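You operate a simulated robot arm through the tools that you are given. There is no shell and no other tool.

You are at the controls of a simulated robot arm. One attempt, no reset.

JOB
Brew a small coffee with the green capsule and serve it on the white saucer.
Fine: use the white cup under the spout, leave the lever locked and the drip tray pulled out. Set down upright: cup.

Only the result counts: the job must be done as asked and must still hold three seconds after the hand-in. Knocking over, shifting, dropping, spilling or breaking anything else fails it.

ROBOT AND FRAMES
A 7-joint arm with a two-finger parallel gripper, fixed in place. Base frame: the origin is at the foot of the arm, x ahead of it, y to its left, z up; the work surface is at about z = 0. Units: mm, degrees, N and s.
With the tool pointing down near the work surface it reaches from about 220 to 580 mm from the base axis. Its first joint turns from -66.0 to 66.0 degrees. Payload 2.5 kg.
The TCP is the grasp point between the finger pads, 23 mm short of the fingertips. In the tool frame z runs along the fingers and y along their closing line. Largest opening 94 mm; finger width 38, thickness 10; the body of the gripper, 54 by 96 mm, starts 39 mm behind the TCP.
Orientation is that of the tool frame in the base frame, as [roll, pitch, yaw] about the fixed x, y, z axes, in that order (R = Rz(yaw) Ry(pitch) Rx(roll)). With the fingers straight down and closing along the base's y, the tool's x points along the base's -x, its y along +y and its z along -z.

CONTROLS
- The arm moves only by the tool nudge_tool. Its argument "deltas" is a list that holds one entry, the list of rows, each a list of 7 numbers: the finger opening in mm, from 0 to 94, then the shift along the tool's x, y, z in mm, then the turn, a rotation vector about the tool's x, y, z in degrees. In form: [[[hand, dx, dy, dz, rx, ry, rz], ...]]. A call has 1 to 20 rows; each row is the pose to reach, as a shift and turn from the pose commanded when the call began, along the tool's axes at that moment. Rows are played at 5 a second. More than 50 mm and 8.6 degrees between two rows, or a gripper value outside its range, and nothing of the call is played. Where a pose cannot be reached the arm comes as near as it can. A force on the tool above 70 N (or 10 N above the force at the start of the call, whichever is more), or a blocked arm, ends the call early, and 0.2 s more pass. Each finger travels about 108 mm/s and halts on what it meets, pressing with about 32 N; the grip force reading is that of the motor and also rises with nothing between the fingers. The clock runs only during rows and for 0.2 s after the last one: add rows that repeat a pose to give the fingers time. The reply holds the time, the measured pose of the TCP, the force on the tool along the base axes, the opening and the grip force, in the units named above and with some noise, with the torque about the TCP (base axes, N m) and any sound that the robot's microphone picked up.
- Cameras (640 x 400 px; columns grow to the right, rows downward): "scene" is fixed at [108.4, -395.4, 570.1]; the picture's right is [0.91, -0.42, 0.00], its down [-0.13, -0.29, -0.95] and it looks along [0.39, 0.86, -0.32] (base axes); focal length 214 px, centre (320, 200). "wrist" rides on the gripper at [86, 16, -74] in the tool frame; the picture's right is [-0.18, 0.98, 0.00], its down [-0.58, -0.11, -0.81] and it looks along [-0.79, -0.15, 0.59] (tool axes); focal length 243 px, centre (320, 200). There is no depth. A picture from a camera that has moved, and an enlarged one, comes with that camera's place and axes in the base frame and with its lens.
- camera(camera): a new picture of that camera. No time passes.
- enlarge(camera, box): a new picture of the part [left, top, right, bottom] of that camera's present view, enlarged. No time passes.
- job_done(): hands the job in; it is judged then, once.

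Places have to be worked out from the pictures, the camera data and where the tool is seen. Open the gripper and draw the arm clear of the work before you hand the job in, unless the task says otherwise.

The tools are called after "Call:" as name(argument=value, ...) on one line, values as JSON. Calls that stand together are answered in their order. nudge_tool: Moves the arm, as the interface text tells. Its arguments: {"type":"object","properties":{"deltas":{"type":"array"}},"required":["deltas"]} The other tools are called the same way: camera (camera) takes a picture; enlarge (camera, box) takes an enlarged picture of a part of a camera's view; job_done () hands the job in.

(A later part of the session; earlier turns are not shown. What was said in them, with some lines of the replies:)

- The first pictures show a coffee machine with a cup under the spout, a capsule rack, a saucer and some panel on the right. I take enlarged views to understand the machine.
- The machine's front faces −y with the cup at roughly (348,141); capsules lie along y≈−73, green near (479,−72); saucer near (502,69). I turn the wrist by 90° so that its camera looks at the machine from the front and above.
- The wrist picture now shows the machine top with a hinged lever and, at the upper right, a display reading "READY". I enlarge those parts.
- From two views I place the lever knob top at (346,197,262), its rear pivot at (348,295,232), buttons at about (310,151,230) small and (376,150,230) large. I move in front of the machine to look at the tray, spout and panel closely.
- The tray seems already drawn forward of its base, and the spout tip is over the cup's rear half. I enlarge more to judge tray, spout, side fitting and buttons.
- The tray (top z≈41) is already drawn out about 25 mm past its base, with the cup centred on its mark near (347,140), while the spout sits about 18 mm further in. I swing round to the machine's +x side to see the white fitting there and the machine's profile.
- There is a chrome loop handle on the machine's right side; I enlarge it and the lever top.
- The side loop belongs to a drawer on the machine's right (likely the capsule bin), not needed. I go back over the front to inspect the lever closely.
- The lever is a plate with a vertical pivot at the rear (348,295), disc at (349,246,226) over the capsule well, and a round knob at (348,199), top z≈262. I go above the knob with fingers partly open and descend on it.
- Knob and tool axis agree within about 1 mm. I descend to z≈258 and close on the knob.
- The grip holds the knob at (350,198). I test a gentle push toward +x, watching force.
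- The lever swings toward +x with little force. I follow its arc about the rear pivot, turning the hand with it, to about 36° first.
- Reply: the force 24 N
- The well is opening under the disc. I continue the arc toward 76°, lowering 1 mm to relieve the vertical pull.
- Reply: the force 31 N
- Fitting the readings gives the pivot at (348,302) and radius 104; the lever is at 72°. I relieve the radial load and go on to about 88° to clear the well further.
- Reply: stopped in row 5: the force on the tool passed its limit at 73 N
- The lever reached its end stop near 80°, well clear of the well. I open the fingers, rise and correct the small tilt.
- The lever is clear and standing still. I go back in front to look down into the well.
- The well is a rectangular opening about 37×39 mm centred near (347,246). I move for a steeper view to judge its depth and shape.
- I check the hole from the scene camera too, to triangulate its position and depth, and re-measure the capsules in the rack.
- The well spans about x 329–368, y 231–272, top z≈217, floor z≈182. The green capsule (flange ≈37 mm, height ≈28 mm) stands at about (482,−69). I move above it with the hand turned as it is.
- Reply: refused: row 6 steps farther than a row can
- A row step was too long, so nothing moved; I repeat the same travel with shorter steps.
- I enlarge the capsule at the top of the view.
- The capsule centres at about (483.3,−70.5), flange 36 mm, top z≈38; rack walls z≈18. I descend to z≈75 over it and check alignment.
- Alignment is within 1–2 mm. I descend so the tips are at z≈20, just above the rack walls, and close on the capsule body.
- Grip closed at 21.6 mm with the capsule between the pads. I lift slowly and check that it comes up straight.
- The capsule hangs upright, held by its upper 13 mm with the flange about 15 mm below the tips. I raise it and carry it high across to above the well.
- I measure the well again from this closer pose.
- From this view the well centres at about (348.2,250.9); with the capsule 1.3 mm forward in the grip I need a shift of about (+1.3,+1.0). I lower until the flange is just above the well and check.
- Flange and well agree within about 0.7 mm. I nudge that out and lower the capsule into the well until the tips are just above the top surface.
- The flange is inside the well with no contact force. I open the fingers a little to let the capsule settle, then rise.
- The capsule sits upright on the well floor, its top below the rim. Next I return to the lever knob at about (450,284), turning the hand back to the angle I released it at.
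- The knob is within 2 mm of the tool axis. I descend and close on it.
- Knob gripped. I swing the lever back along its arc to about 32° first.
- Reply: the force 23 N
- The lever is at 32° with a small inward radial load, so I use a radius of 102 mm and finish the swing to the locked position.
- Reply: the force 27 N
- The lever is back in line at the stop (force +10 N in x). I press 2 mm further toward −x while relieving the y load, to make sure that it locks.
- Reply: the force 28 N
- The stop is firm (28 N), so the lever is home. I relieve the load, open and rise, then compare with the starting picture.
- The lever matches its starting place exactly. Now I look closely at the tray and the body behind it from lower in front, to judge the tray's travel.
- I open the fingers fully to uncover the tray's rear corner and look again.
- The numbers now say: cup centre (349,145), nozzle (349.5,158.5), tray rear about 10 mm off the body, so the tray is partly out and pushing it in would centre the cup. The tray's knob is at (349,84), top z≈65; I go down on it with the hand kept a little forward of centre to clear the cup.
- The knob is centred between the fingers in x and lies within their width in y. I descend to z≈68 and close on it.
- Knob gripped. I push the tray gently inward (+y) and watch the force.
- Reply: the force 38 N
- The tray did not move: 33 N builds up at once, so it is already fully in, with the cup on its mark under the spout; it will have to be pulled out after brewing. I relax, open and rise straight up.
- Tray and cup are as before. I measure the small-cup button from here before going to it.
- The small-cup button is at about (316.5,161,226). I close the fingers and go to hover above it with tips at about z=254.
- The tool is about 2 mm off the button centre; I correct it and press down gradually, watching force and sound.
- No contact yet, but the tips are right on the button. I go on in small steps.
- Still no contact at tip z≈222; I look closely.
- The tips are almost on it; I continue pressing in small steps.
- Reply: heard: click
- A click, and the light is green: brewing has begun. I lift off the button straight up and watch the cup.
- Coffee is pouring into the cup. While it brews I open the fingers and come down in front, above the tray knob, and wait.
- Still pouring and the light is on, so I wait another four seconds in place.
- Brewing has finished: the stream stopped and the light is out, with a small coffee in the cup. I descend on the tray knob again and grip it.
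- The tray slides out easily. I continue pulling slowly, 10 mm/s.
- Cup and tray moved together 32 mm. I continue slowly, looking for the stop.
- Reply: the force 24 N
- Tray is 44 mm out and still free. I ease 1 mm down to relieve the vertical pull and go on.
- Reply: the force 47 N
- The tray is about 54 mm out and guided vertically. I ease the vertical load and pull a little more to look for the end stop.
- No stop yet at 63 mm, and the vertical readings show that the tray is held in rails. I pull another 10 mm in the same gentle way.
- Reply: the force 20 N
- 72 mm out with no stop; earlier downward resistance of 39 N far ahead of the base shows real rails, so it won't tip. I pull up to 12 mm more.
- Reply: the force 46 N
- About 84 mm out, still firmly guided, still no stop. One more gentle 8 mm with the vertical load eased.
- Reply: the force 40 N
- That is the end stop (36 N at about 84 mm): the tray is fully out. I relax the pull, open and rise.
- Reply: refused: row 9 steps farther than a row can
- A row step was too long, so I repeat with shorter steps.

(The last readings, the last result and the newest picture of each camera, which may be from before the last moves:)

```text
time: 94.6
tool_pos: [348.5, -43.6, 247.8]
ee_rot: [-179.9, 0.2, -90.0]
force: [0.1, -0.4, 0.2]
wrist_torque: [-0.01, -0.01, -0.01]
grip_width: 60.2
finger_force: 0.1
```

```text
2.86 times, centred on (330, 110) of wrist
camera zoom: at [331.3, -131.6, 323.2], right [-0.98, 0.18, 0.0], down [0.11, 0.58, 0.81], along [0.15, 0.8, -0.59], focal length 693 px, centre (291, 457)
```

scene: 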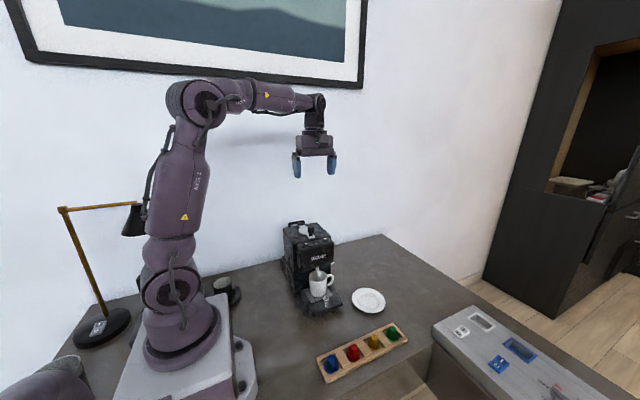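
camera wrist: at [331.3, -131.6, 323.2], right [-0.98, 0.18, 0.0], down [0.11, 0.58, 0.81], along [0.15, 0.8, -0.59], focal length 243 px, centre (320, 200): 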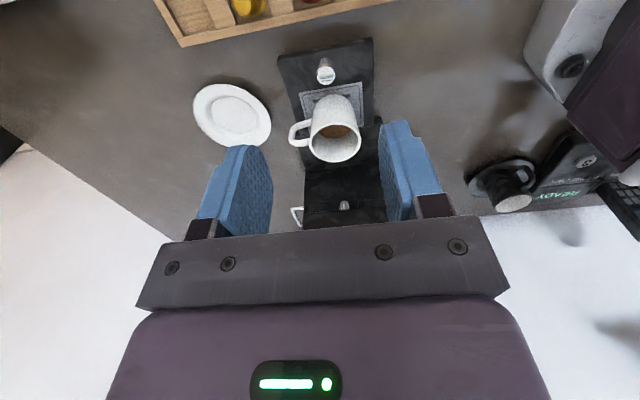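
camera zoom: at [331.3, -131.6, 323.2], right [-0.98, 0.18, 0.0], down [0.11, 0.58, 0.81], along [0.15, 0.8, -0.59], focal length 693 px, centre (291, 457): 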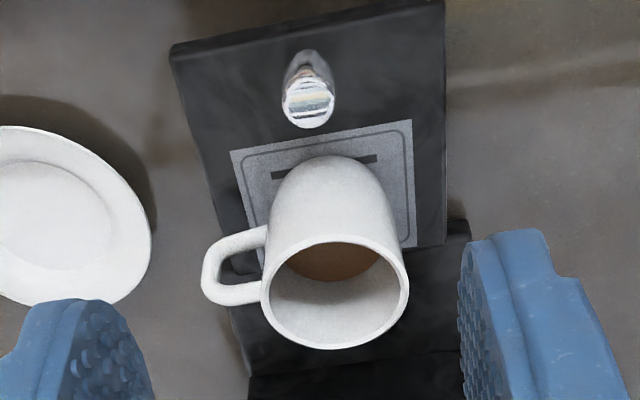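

The tray is fully out with the cup standing on it, coffee inside. The cup centre is near (348,59.5), rim z≈101, handle along +x, so I will grip it from above with the fingers closing along y. I turn the hand and go above the cup.

Call:
nudge_tool(deltas=[[[60, -10, 0, 0, 0, 0, 8], [60, -20, 0, 0, 0, 0, 16], [60, -30, 0, 0, 0, 0, 24], [60, -40, 0, 0, 0, 0, 32], [66, -50, 0, 0, 0, 0, 40], [72, -60, 0, 0, 0, 0, 48], [80, -70, 0, 10, 0, 0, 56], [80, -80, 0, 20, 0, 0, 64], [80, -90, 0, 30, 0, 0, 72], [80, -100, 0, 40, 0, 0, 80], [80, -105, 0, 50, 0, 0, 88], [80, -105, 0, 50, 0, 0, 90], [80, -105, 0, 50, 0, 0, 90]]])

Call:
camera(camera="wrist")

Call:
enlarge(camera="wrist", box=[230, 50, 410, 200])

Call:
enlarge(camera="scene", box=[280, 220, 400, 320])

```text
time: 97.4
tool_pos: [351.5, 61.8, 196.8]
ee_rot: [179.8, 0.1, -179.9]
force: [-0.3, 0.4, -0.8]
wrist_torque: [0.0, 0.02, 0.0]
grip_width: 80.1
finger_force: 0.0
```

```text
taken
camera wrist: at [263.7, 76.8, 272.0], right [0.18, 0.98, 0.01], down [0.58, -0.11, 0.81], along [0.79, -0.15, -0.59], focal length 243 px, centre (320, 200)
```

wrist: 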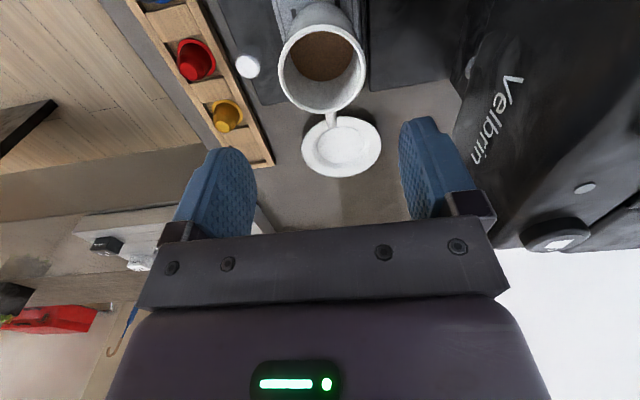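

```text
2.67 times, centred on (320, 125) of wrist
camera zoom: at [263.7, 76.8, 272.0], right [0.18, 0.98, 0.01], down [0.58, -0.11, 0.81], along [0.79, -0.15, -0.59], focal length 647 px, centre (320, 400)
```

zoom: 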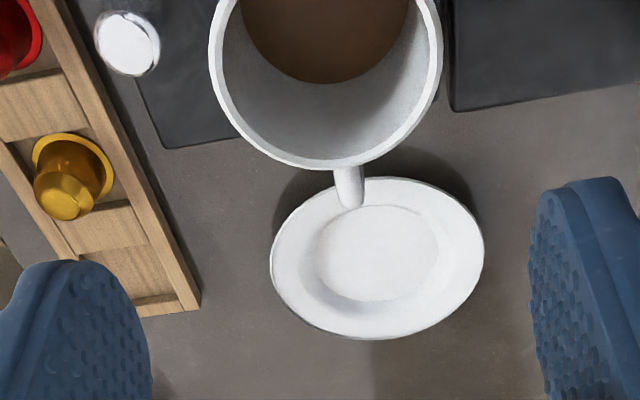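

```text
4.00 times, centred on (340, 270) of scene
camera zoom: at [108.4, -395.4, 570.1], right [0.91, -0.42, 0.0], down [-0.13, -0.29, -0.95], along [0.39, 0.86, -0.32], focal length 858 px, centre (240, -80)
```

zoom: 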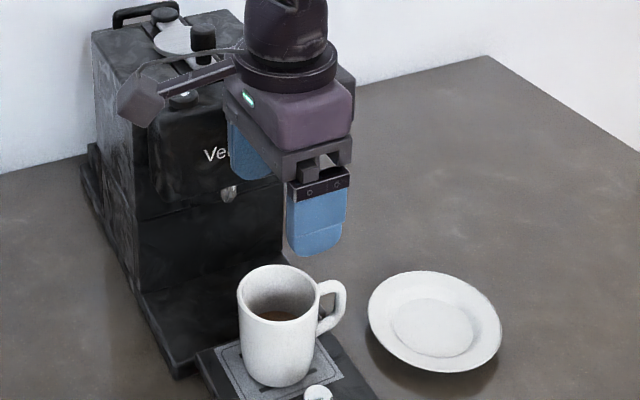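

The cup centre refines to (347.8,62.5) and the saucer to about (500,65). I correct by about 2 mm and lower the fingers around the cup, tips to z≈69, still above the tray knob.

Call:
nudge_tool(deltas=[[[80, 2.1, 1.7, 25, 0, 0, 0], [80, 2.1, 1.7, 50, 0, 0, 0], [80, 2.1, 1.7, 75, 0, 0, 0], [80, 2.1, 1.7, 92, 0, 0, 0], [80, 2.1, 1.7, 105, 0, 0, 0], [80, 2.1, 1.7, 105, 0, 0, 0]]])

Call:
enlarge(camera="wrist", box=[200, 70, 440, 230])

Call:
enlarge(camera="scene", box=[290, 240, 390, 320])

```text
time: 98.8
tool_pos: [348.7, 63.2, 90.3]
ee_rot: [179.7, 0.1, -179.9]
force: [-0.4, 0.0, 0.9]
wrist_torque: [0.02, 0.02, 0.0]
grip_width: 80.2
finger_force: 0.0
```

```text
2.50 times, centred on (320, 150) of wrist
camera zoom: at [260.6, 79.4, 166.1], right [0.18, 0.98, 0.01], down [0.58, -0.11, 0.81], along [0.79, -0.14, -0.59], focal length 606 px, centre (320, 325)
```

zoom: 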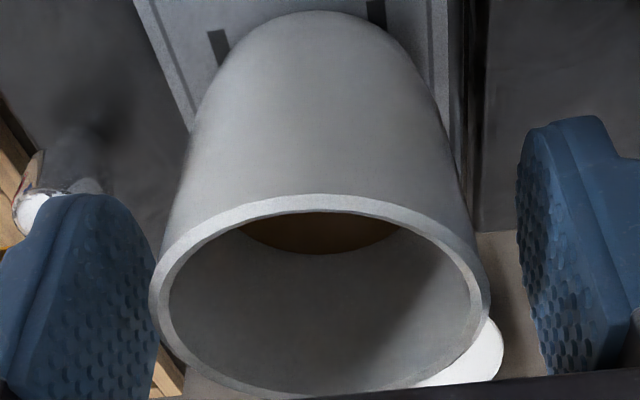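

```text
5.00 times, centred on (340, 280) of scene
camera zoom: at [108.4, -395.4, 570.1], right [0.91, -0.42, 0.0], down [-0.13, -0.29, -0.95], along [0.39, 0.86, -0.32], focal length 1072 px, centre (220, -200)
```

zoom: 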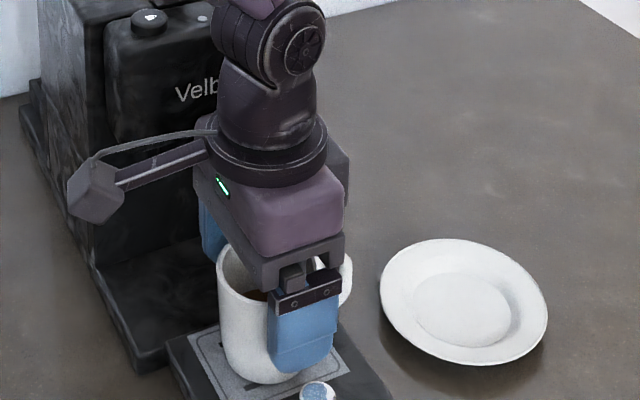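

The cup is centred between the fingers. I close gently in small steps.

Call:
nudge_tool(deltas=[[[74, 0, 0, 0, 0, 0, 0], [70, 0, 0, 0, 0, 0, 0], [67, 0, 0, 0, 0, 0, 0], [65, 0, 0, 0, 0, 0, 0], [63, 0, 0, 0, 0, 0, 0], [61, 0, 0, 0, 0, 0, 0], [59, 0, 0, 0, 0, 0, 0], [57, 0, 0, 0, 0, 0, 0], [54, 0, 0, 0, 0, 0, 0], [50, 0, 0, 0, 0, 0, 0], [50, 0, 0, 0, 0, 0, 0]]])

Call:
enlarge(camera="wrist", box=[200, 70, 440, 230])

Call:
enlarge(camera="scene", box=[290, 240, 390, 320])

```text
time: 101.2
tool_pos: [347.2, 64.7, 91.2]
ee_rot: [179.7, 0.1, -179.9]
force: [-0.1, -0.9, -0.2]
wrist_torque: [-0.02, -0.02, -0.01]
grip_width: 58.3
finger_force: 31.6
```

```text
2.50 times, centred on (320, 150) of wrist
camera zoom: at [260.5, 79.4, 166.4], right [0.18, 0.98, 0.01], down [0.58, -0.11, 0.81], along [0.79, -0.14, -0.59], focal length 606 px, centre (320, 325)
```

zoom: 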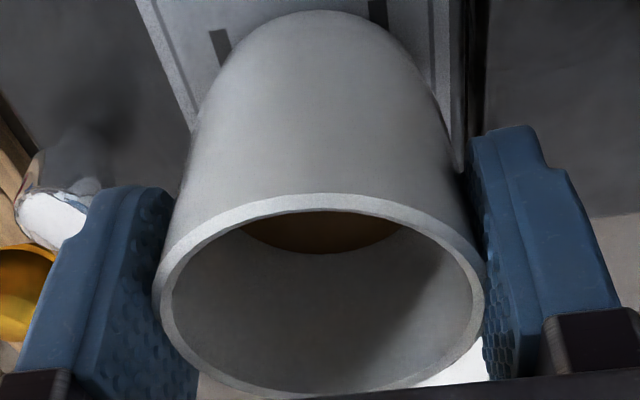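

```text
5.00 times, centred on (340, 280) of scene
camera zoom: at [108.4, -395.4, 570.1], right [0.91, -0.42, 0.0], down [-0.13, -0.29, -0.95], along [0.39, 0.86, -0.32], focal length 1072 px, centre (220, -200)
```

zoom: 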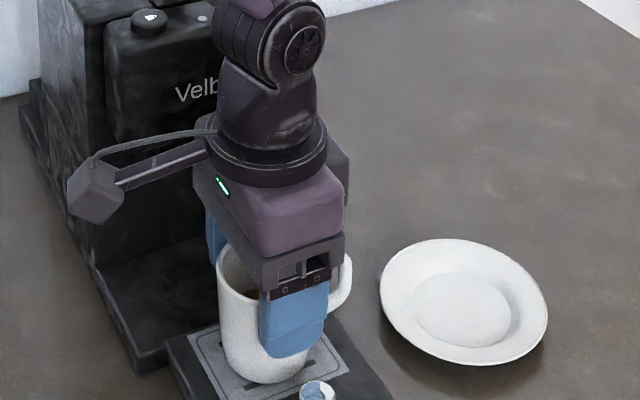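

The cup is held at 58.3 mm. I lift it slowly and straight up.

Call:
nudge_tool(deltas=[[[50, 0, 0, -2, 0, 0, 0], [50, 0, 0, -5, 0, 0, 0], [50, 0, 0, -10, 0, 0, 0], [50, 0, 0, -16, 0, 0, 0], [50, 0, 0, -22, 0, 0, 0], [50, 0, 0, -28, 0, 0, 0], [50, 0, 0, -34, 0, 0, 0], [50, 0, 0, -40, 0, 0, 0], [50, 0, 0, -44, 0, 0, 0], [50, 0, 0, -46, 0, 0, 0], [50, 0, 0, -46, 0, 0, 0]]])

Call:
enlarge(camera="scene", box=[280, 220, 400, 320])

Call:
enlarge(camera="wrist", box=[200, 70, 440, 230])

```text
time: 103.6
tool_pos: [347.6, 63.8, 137.0]
ee_rot: [179.7, 0.1, -179.9]
force: [0.7, -0.4, -1.7]
wrist_torque: [0.0, 0.03, 0.03]
grip_width: 58.3
finger_force: 32.1
```

```text
4.00 times, centred on (340, 270) of scene
camera zoom: at [108.4, -395.4, 570.1], right [0.91, -0.42, 0.0], down [-0.13, -0.29, -0.95], along [0.39, 0.86, -0.32], focal length 858 px, centre (240, -80)
```

zoom: 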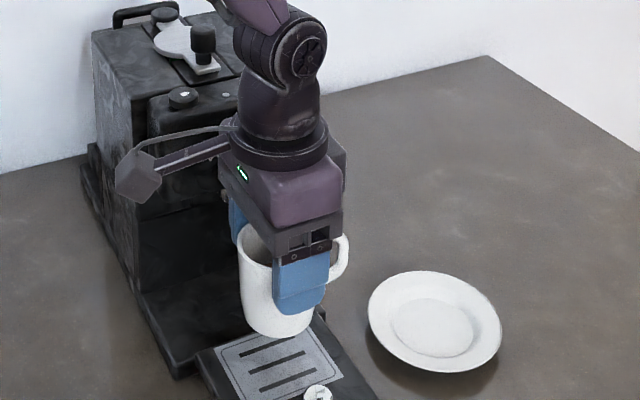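

```text
2.50 times, centred on (320, 150) of wrist
camera zoom: at [260.4, 78.5, 213.5], right [0.18, 0.98, 0.01], down [0.58, -0.11, 0.81], along [0.79, -0.14, -0.59], focal length 606 px, centre (320, 325)
```

zoom: 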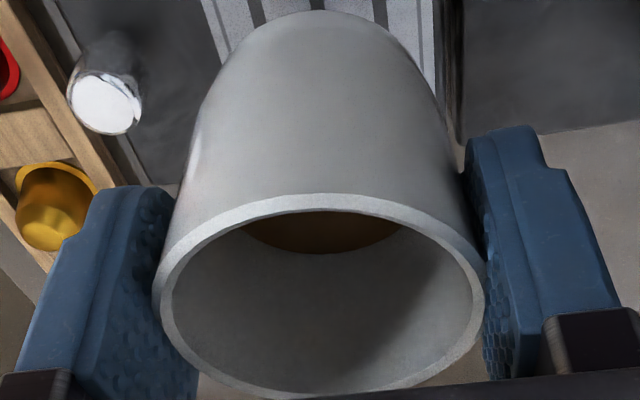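

The cup is up and level. I carry it gently in +x toward the saucer.

Call:
nudge_tool(deltas=[[[50, -2, 0, 0, 0, 0, 0], [50, -6, 0, 0, 0, 0, 0], [50, -12, 0.3, 0, 0, 0, 0], [50, -20, 0.6, 0, 0, 0, 0], [50, -29, 0.9, 0, 0, 0, 0], [50, -39, 1.2, 0, 0, 0, 0], [50, -49, 1.5, 0, 0, 0, 0], [50, -59, 1.8, 0, 0, 0, 0], [50, -69, 2.0, 0, 0, 0, 0], [50, -79, 2.2, 0, 0, 0, 0], [50, -89, 2.5, 0, 0, 0, 0], [50, -99, 2.5, 0, 0, 0, 0], [50, -109, 2.5, 0, 0, 0, 0], [50, -119, 2.5, 0, 0, 0, 0], [50, -129, 2.5, 0, 0, 0, 0], [50, -138, 2.5, 0, 0, 0, 0], [50, -145, 2.5, 0, 0, 0, 0], [50, -150, 2.5, 0, 0, 0, 0], [50, -152.5, 2.5, 0, 0, 0, 0], [50, -152.5, 2.5, 0, 0, 0, 0]]])

Call:
enlarge(camera="scene", box=[300, 220, 420, 320])

Call:
camera(camera="wrist")

Call:
enlarge(camera="wrist", box=[200, 0, 440, 160])

```text
time: 107.8
tool_pos: [500.7, 67.1, 138.7]
ee_rot: [179.7, -0.1, -179.9]
force: [0.1, -0.5, -1.7]
wrist_torque: [0.01, 0.02, 0.0]
grip_width: 58.4
finger_force: 32.2
```

```text
4.00 times, centred on (360, 270) of scene
camera zoom: at [108.4, -395.4, 570.1], right [0.91, -0.42, 0.0], down [-0.13, -0.29, -0.95], along [0.39, 0.86, -0.32], focal length 858 px, centre (160, -80)
```

zoom: 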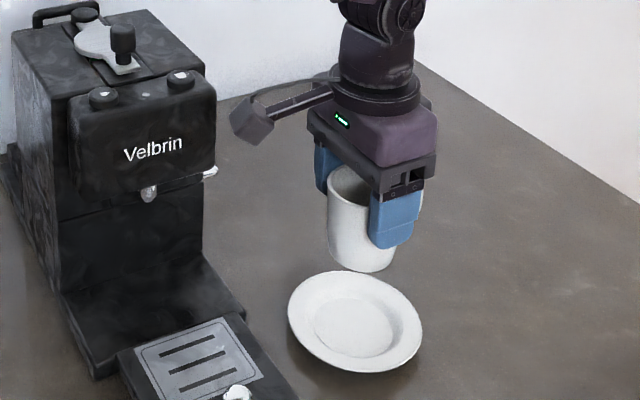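

```text
taken
camera wrist: at [412.8, 82.0, 213.9], right [0.18, 0.98, 0.01], down [0.58, -0.11, 0.81], along [0.79, -0.14, -0.59], focal length 243 px, centre (320, 200)
```

wrist: 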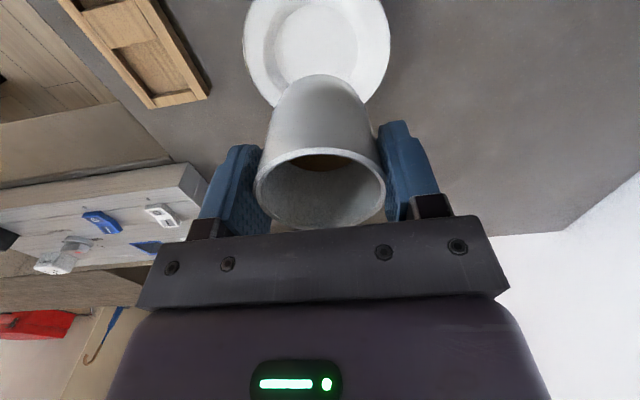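

```text
2.50 times, centred on (320, 80) of wrist
camera zoom: at [412.8, 82.0, 213.9], right [0.18, 0.98, 0.01], down [0.58, -0.11, 0.81], along [0.79, -0.14, -0.59], focal length 606 px, centre (320, 500)
```

zoom: 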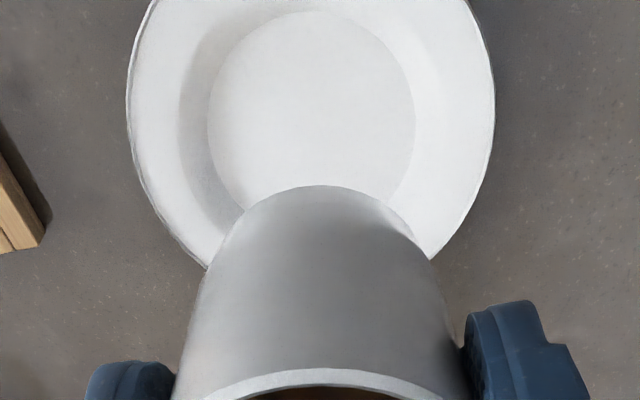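

The cup is over the saucer centre (saucer ≈(499,65), cup within 1–2 mm). I lower it to about 10 mm above the well.

Call:
nudge_tool(deltas=[[[50, 0, -0.5, 4, 0, 0, 0], [50, 0, -0.5, 12, 0, 0, 0], [50, 0, -0.5, 22, 0, 0, 0], [50, 0, -0.5, 32, 0, 0, 0], [50, 0, -0.5, 42, 0, 0, 0], [50, 0, -0.5, 51, 0, 0, 0], [50, 0, -0.5, 59, 0, 0, 0], [50, 0, -0.5, 65, 0, 0, 0], [50, 0, -0.5, 69, 0, 0, 0], [50, 0, -0.5, 71, 0, 0, 0], [50, 0, -0.5, 71, 0, 0, 0]]])

Call:
enlarge(camera="scene", box=[330, 240, 410, 320])

Call:
enlarge(camera="wrist", box=[200, 40, 440, 200])

```text
time: 110.2
tool_pos: [501.3, 66.5, 66.6]
ee_rot: [179.7, 0.0, -179.9]
force: [0.1, 0.2, -1.8]
wrist_torque: [0.01, 0.03, 0.02]
grip_width: 58.4
finger_force: 31.9
```

```text
5.00 times, centred on (370, 280) of scene
camera zoom: at [108.4, -395.4, 570.1], right [0.91, -0.42, 0.0], down [-0.13, -0.29, -0.95], along [0.39, 0.86, -0.32], focal length 1072 px, centre (70, -200)
```

zoom: 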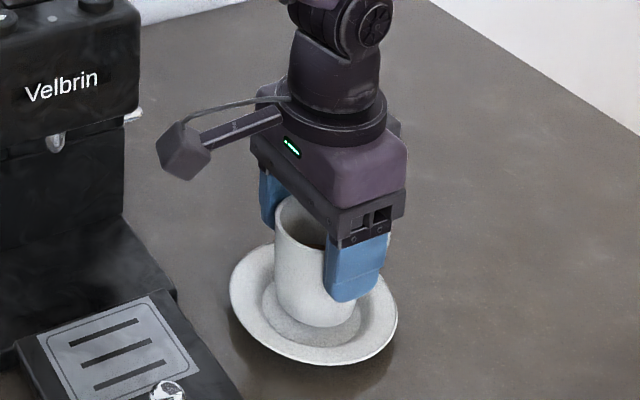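

```text
2.50 times, centred on (320, 120) of wrist
camera zoom: at [414.2, 81.3, 143.4], right [0.18, 0.98, 0.01], down [0.58, -0.11, 0.81], along [0.79, -0.14, -0.59], focal length 606 px, centre (320, 400)
```

zoom: 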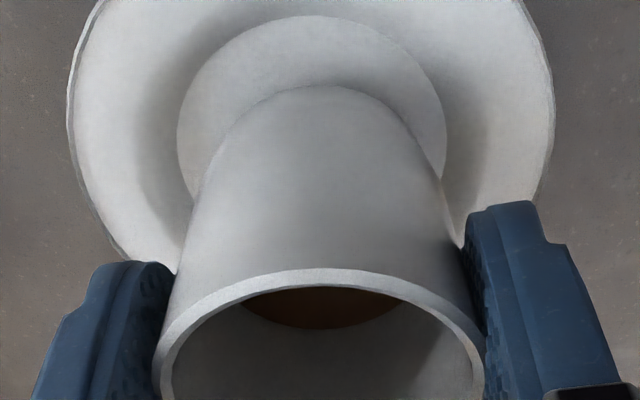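

The cup hovers about 10 mm above the well, nearly centred. I lower it in 1 mm steps and watch for contact.

Call:
nudge_tool(deltas=[[[50, 0, -0.7, 1, 0, 0, 0], [50, 0, -0.7, 2, 0, 0, 0], [50, 0, -0.7, 3, 0, 0, 0], [50, 0, -0.7, 4, 0, 0, 0], [50, 0, -0.7, 5, 0, 0, 0], [50, 0, -0.7, 6, 0, 0, 0], [50, 0, -0.7, 6, 0, 0, 0]]])

Call:
enlarge(camera="scene", box=[345, 270, 395, 310])

```text
time: 111.8
tool_pos: [501.9, 65.6, 62.7]
ee_rot: [179.7, 0.4, -180.0]
force: [-1.1, -1.1, 20.6]
wrist_torque: [-0.01, -0.04, 0.01]
grip_width: 58.5
finger_force: 32.1
```

```text
10.00 times, centred on (370, 290) of scene
camera zoom: at [108.2, -395.4, 570.1], right [0.91, -0.42, 0.0], down [-0.13, -0.29, -0.95], along [0.39, 0.86, -0.32], focal length 2145 px, centre (-180, -700)
```

zoom: 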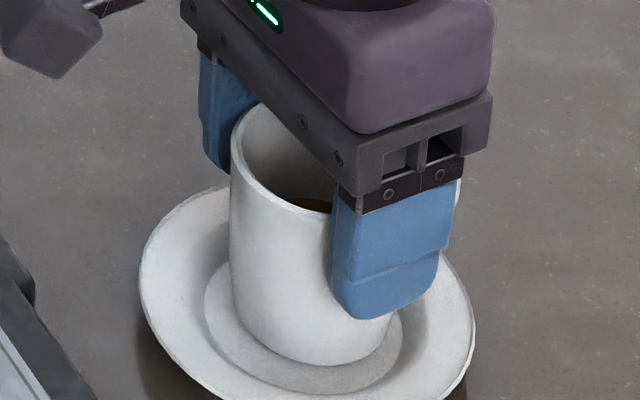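

Contact: 20 N, the cup stands in the well. It is about 2 mm to the +x side, so I raise it 3 mm, shift it and set it down again lightly.

Call:
nudge_tool(deltas=[[[50, 0, 0, -1.5, 0, 0, 0], [50, 0, 0, -3, 0, 0, 0], [50, 1, 0, -3, 0, 0, 0], [50, 2.2, 0, -3, 0, 0, 0], [50, 2.2, 0, -2, 0, 0, 0], [50, 2.2, 0, -1, 0, 0, 0], [50, 2.2, 0, -0.4, 0, 0, 0], [50, 2.2, 0, -0.4, 0, 0, 0]]])

Call:
enlarge(camera="scene", box=[345, 270, 395, 310])

Call:
enlarge(camera="wrist", box=[200, 40, 440, 200])

```text
time: 113.6
tool_pos: [500.7, 67.4, 62.4]
ee_rot: [179.7, 0.2, -179.9]
force: [-3.7, -1.5, 14.2]
wrist_torque: [-0.07, 0.0, -0.02]
grip_width: 58.5
finger_force: 32.2
```

```text
10.00 times, centred on (370, 290) of scene
camera zoom: at [108.3, -395.4, 570.1], right [0.91, -0.42, 0.0], down [-0.13, -0.29, -0.95], along [0.39, 0.86, -0.32], focal length 2145 px, centre (-180, -700)
```

zoom: 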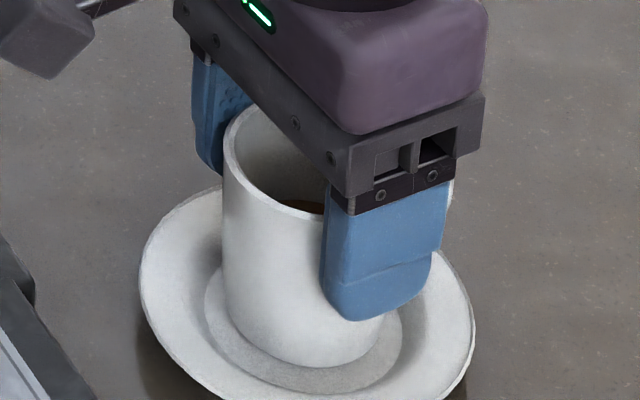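

```text
2.50 times, centred on (320, 120) of wrist
camera zoom: at [411.9, 81.3, 137.9], right [0.18, 0.98, 0.01], down [0.58, -0.11, 0.81], along [0.8, -0.14, -0.59], focal length 606 px, centre (320, 400)
```

zoom: 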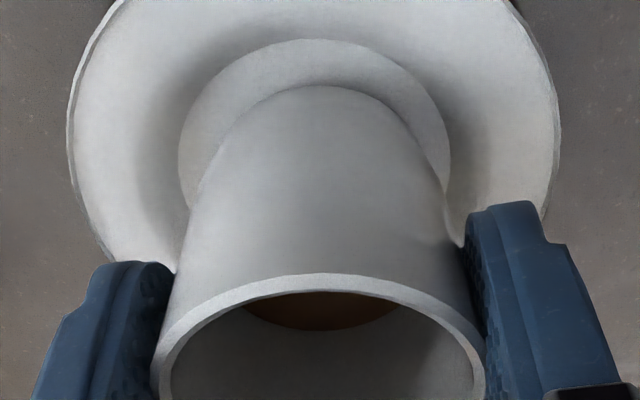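

The cup stands centred in the saucer's well. I release it gradually and then rise straight up.

Call:
nudge_tool(deltas=[[[56, 0, 0, -0.2, 0, 0, 0], [58, 0, 0, -0.2, 0, 0, 0], [60, 0, 0, -0.2, 0, 0, 0], [63, 0, 0, -0.2, 0, 0, 0], [68, 0, 0, -0.2, 0, 0, 0], [76, 0, 0, -0.2, 0, 0, 0], [80, 0, 0, -0.2, 0, 0, 0], [80, 0, 0, -5, 0, 0, 0], [80, 0, 0, -15, 0, 0, 0], [80, 0, 0, -35, 0, 0, 0], [80, 0, 0, -65, 0, 0, 0], [80, 0, 0, -100, 0, 0, 0], [80, 0, 0, -140, 0, 0, 0], [80, 0, 0, -140, 0, 0, 0]]])

Call:
enlarge(camera="scene", box=[270, 210, 430, 350])

Call:
enlarge(camera="wrist", box=[200, 0, 440, 160])

```text
time: 116.6
tool_pos: [501.2, 66.0, 201.0]
ee_rot: [179.7, 0.1, -179.9]
force: [-0.2, -0.3, 0.1]
wrist_torque: [0.01, -0.02, 0.03]
grip_width: 79.9
finger_force: 0.0
```

```text
2.86 times, centred on (350, 280) of scene
camera zoom: at [108.3, -395.4, 570.1], right [0.91, -0.42, 0.0], down [-0.13, -0.29, -0.95], along [0.39, 0.86, -0.32], focal length 613 px, centre (234, -29)
```

zoom: 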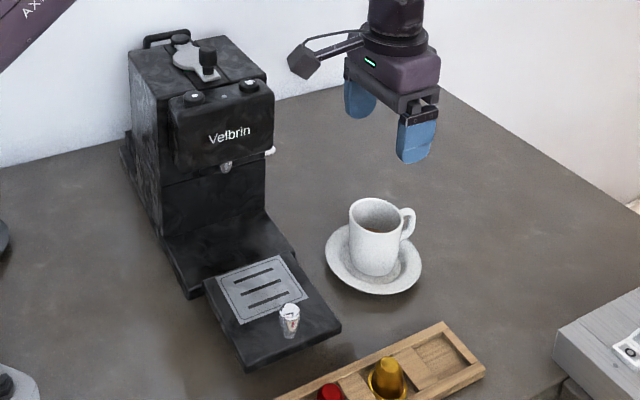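

```text
2.50 times, centred on (320, 80) of wrist
camera zoom: at [413.9, 80.3, 276.7], right [0.18, 0.98, 0.01], down [0.58, -0.11, 0.81], along [0.79, -0.14, -0.59], focal length 606 px, centre (320, 500)
```

zoom: 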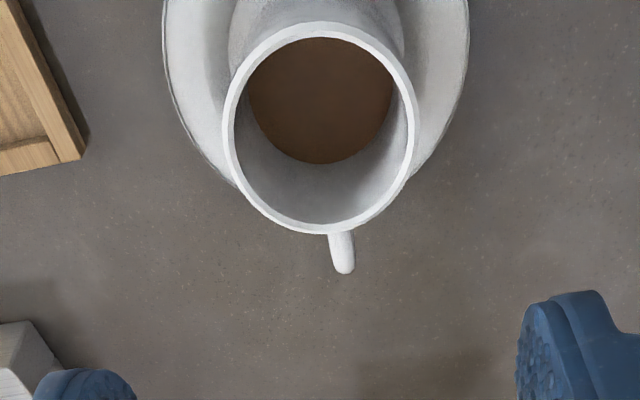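

The cup stands upright on the saucer, the tray is out and the lever in place. I draw the arm up and back clear of everything.

Call:
nudge_tool(deltas=[[[80, 0, 0, -45, 0, 0, 0], [80, 0, 0, -90, 0, 0, 0], [80, 0, 0, -135, 0, 0, 0], [80, 0, 0, -180, 0, 0, 0], [80, 20, 0, -220, 0, 0, 0], [80, 50, 5, -250, 0, 0, 0], [80, 85, 10, -270, 0, 0, 0], [80, 120, 20, -290, 0, 0, 0], [80, 150, 30, -300, 0, 0, 0], [80, 150, 30, -300, 0, 0, 0]]])

Call:
camera(camera="scene")

Call:
enlarge(camera="scene", box=[270, 210, 430, 350])

Call:
enlarge(camera="scene", box=[340, 260, 400, 310])

```text
time: 118.8
tool_pos: [347.7, 94.0, 501.0]
ee_rot: [179.7, 0.1, -179.9]
force: [0.6, 0.0, -0.7]
wrist_torque: [0.0, 0.03, 0.0]
grip_width: 80.0
finger_force: 0.0
```

```text
taken
```

scene: 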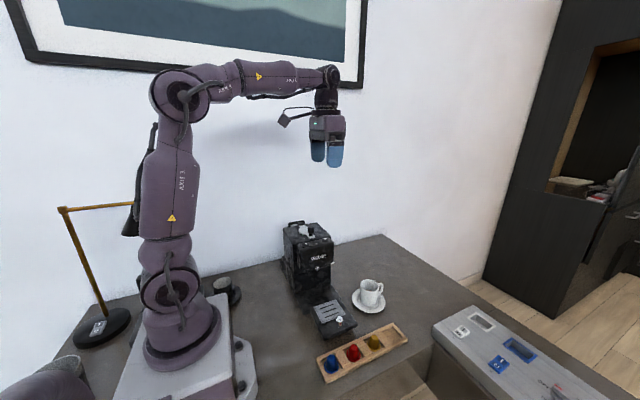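

```text
2.86 times, centred on (350, 280) of scene
camera zoom: at [108.3, -395.4, 570.1], right [0.91, -0.42, 0.0], down [-0.13, -0.29, -0.95], along [0.39, 0.86, -0.32], focal length 613 px, centre (234, -29)
```

zoom: 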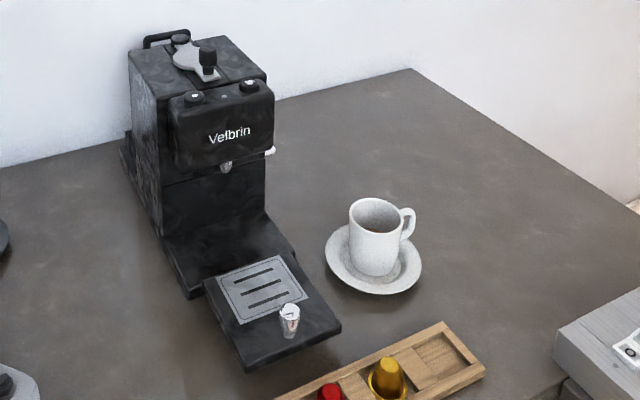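

```text
8.00 times, centred on (370, 285) of scene
camera zoom: at [108.3, -395.4, 570.1], right [0.91, -0.42, 0.0], down [-0.13, -0.29, -0.95], along [0.39, 0.86, -0.32], focal length 1716 px, centre (-80, -480)
```

zoom: 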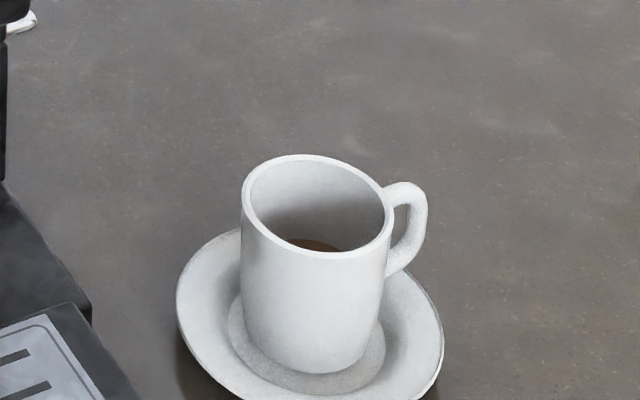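

The coffee is brewed and the cup stands upright in the saucer. The lever is locked, the tray is fully out, the other objects are untouched, and the arm is clear with the gripper open. I hand in the job.

Call:
job_done()

```text
The job is handed in.
```

I brewed a small coffee with the green capsule and set the white cup upright in the white saucer, then handed the job in. No verdict came back.

- **Capsule:** I took the green capsule from the rack and lowered it into the machine's well. I let go with about 20 mm left to the floor of the well, and it settled upright.
- **Lever:** it is swung back against its stop, in the same place as at the start.
- **Brew:** I pressed the small-cup button. It clicked, the light turned green and coffee poured into the white cup until the light went out.
- **Drip tray:** it is pulled out about 84 mm, to its end stop. It started fully in, so I left it there for the brew and pulled it out afterwards with the cup riding on it.
- **Cup:** it stands centred in the saucer's well with the coffee in it, and I saw no spill in the pictures.

I hit two end stops along the way. Swinging the lever open reached a 73 N force peak, which ended that move early. My test push on the tray built up 33 N before I backed off. The machine looked unmoved in the pictures after both.

The gripper is open and the arm is raised clear. The other capsules, the dark cup and the switch panel look as they did at the start.
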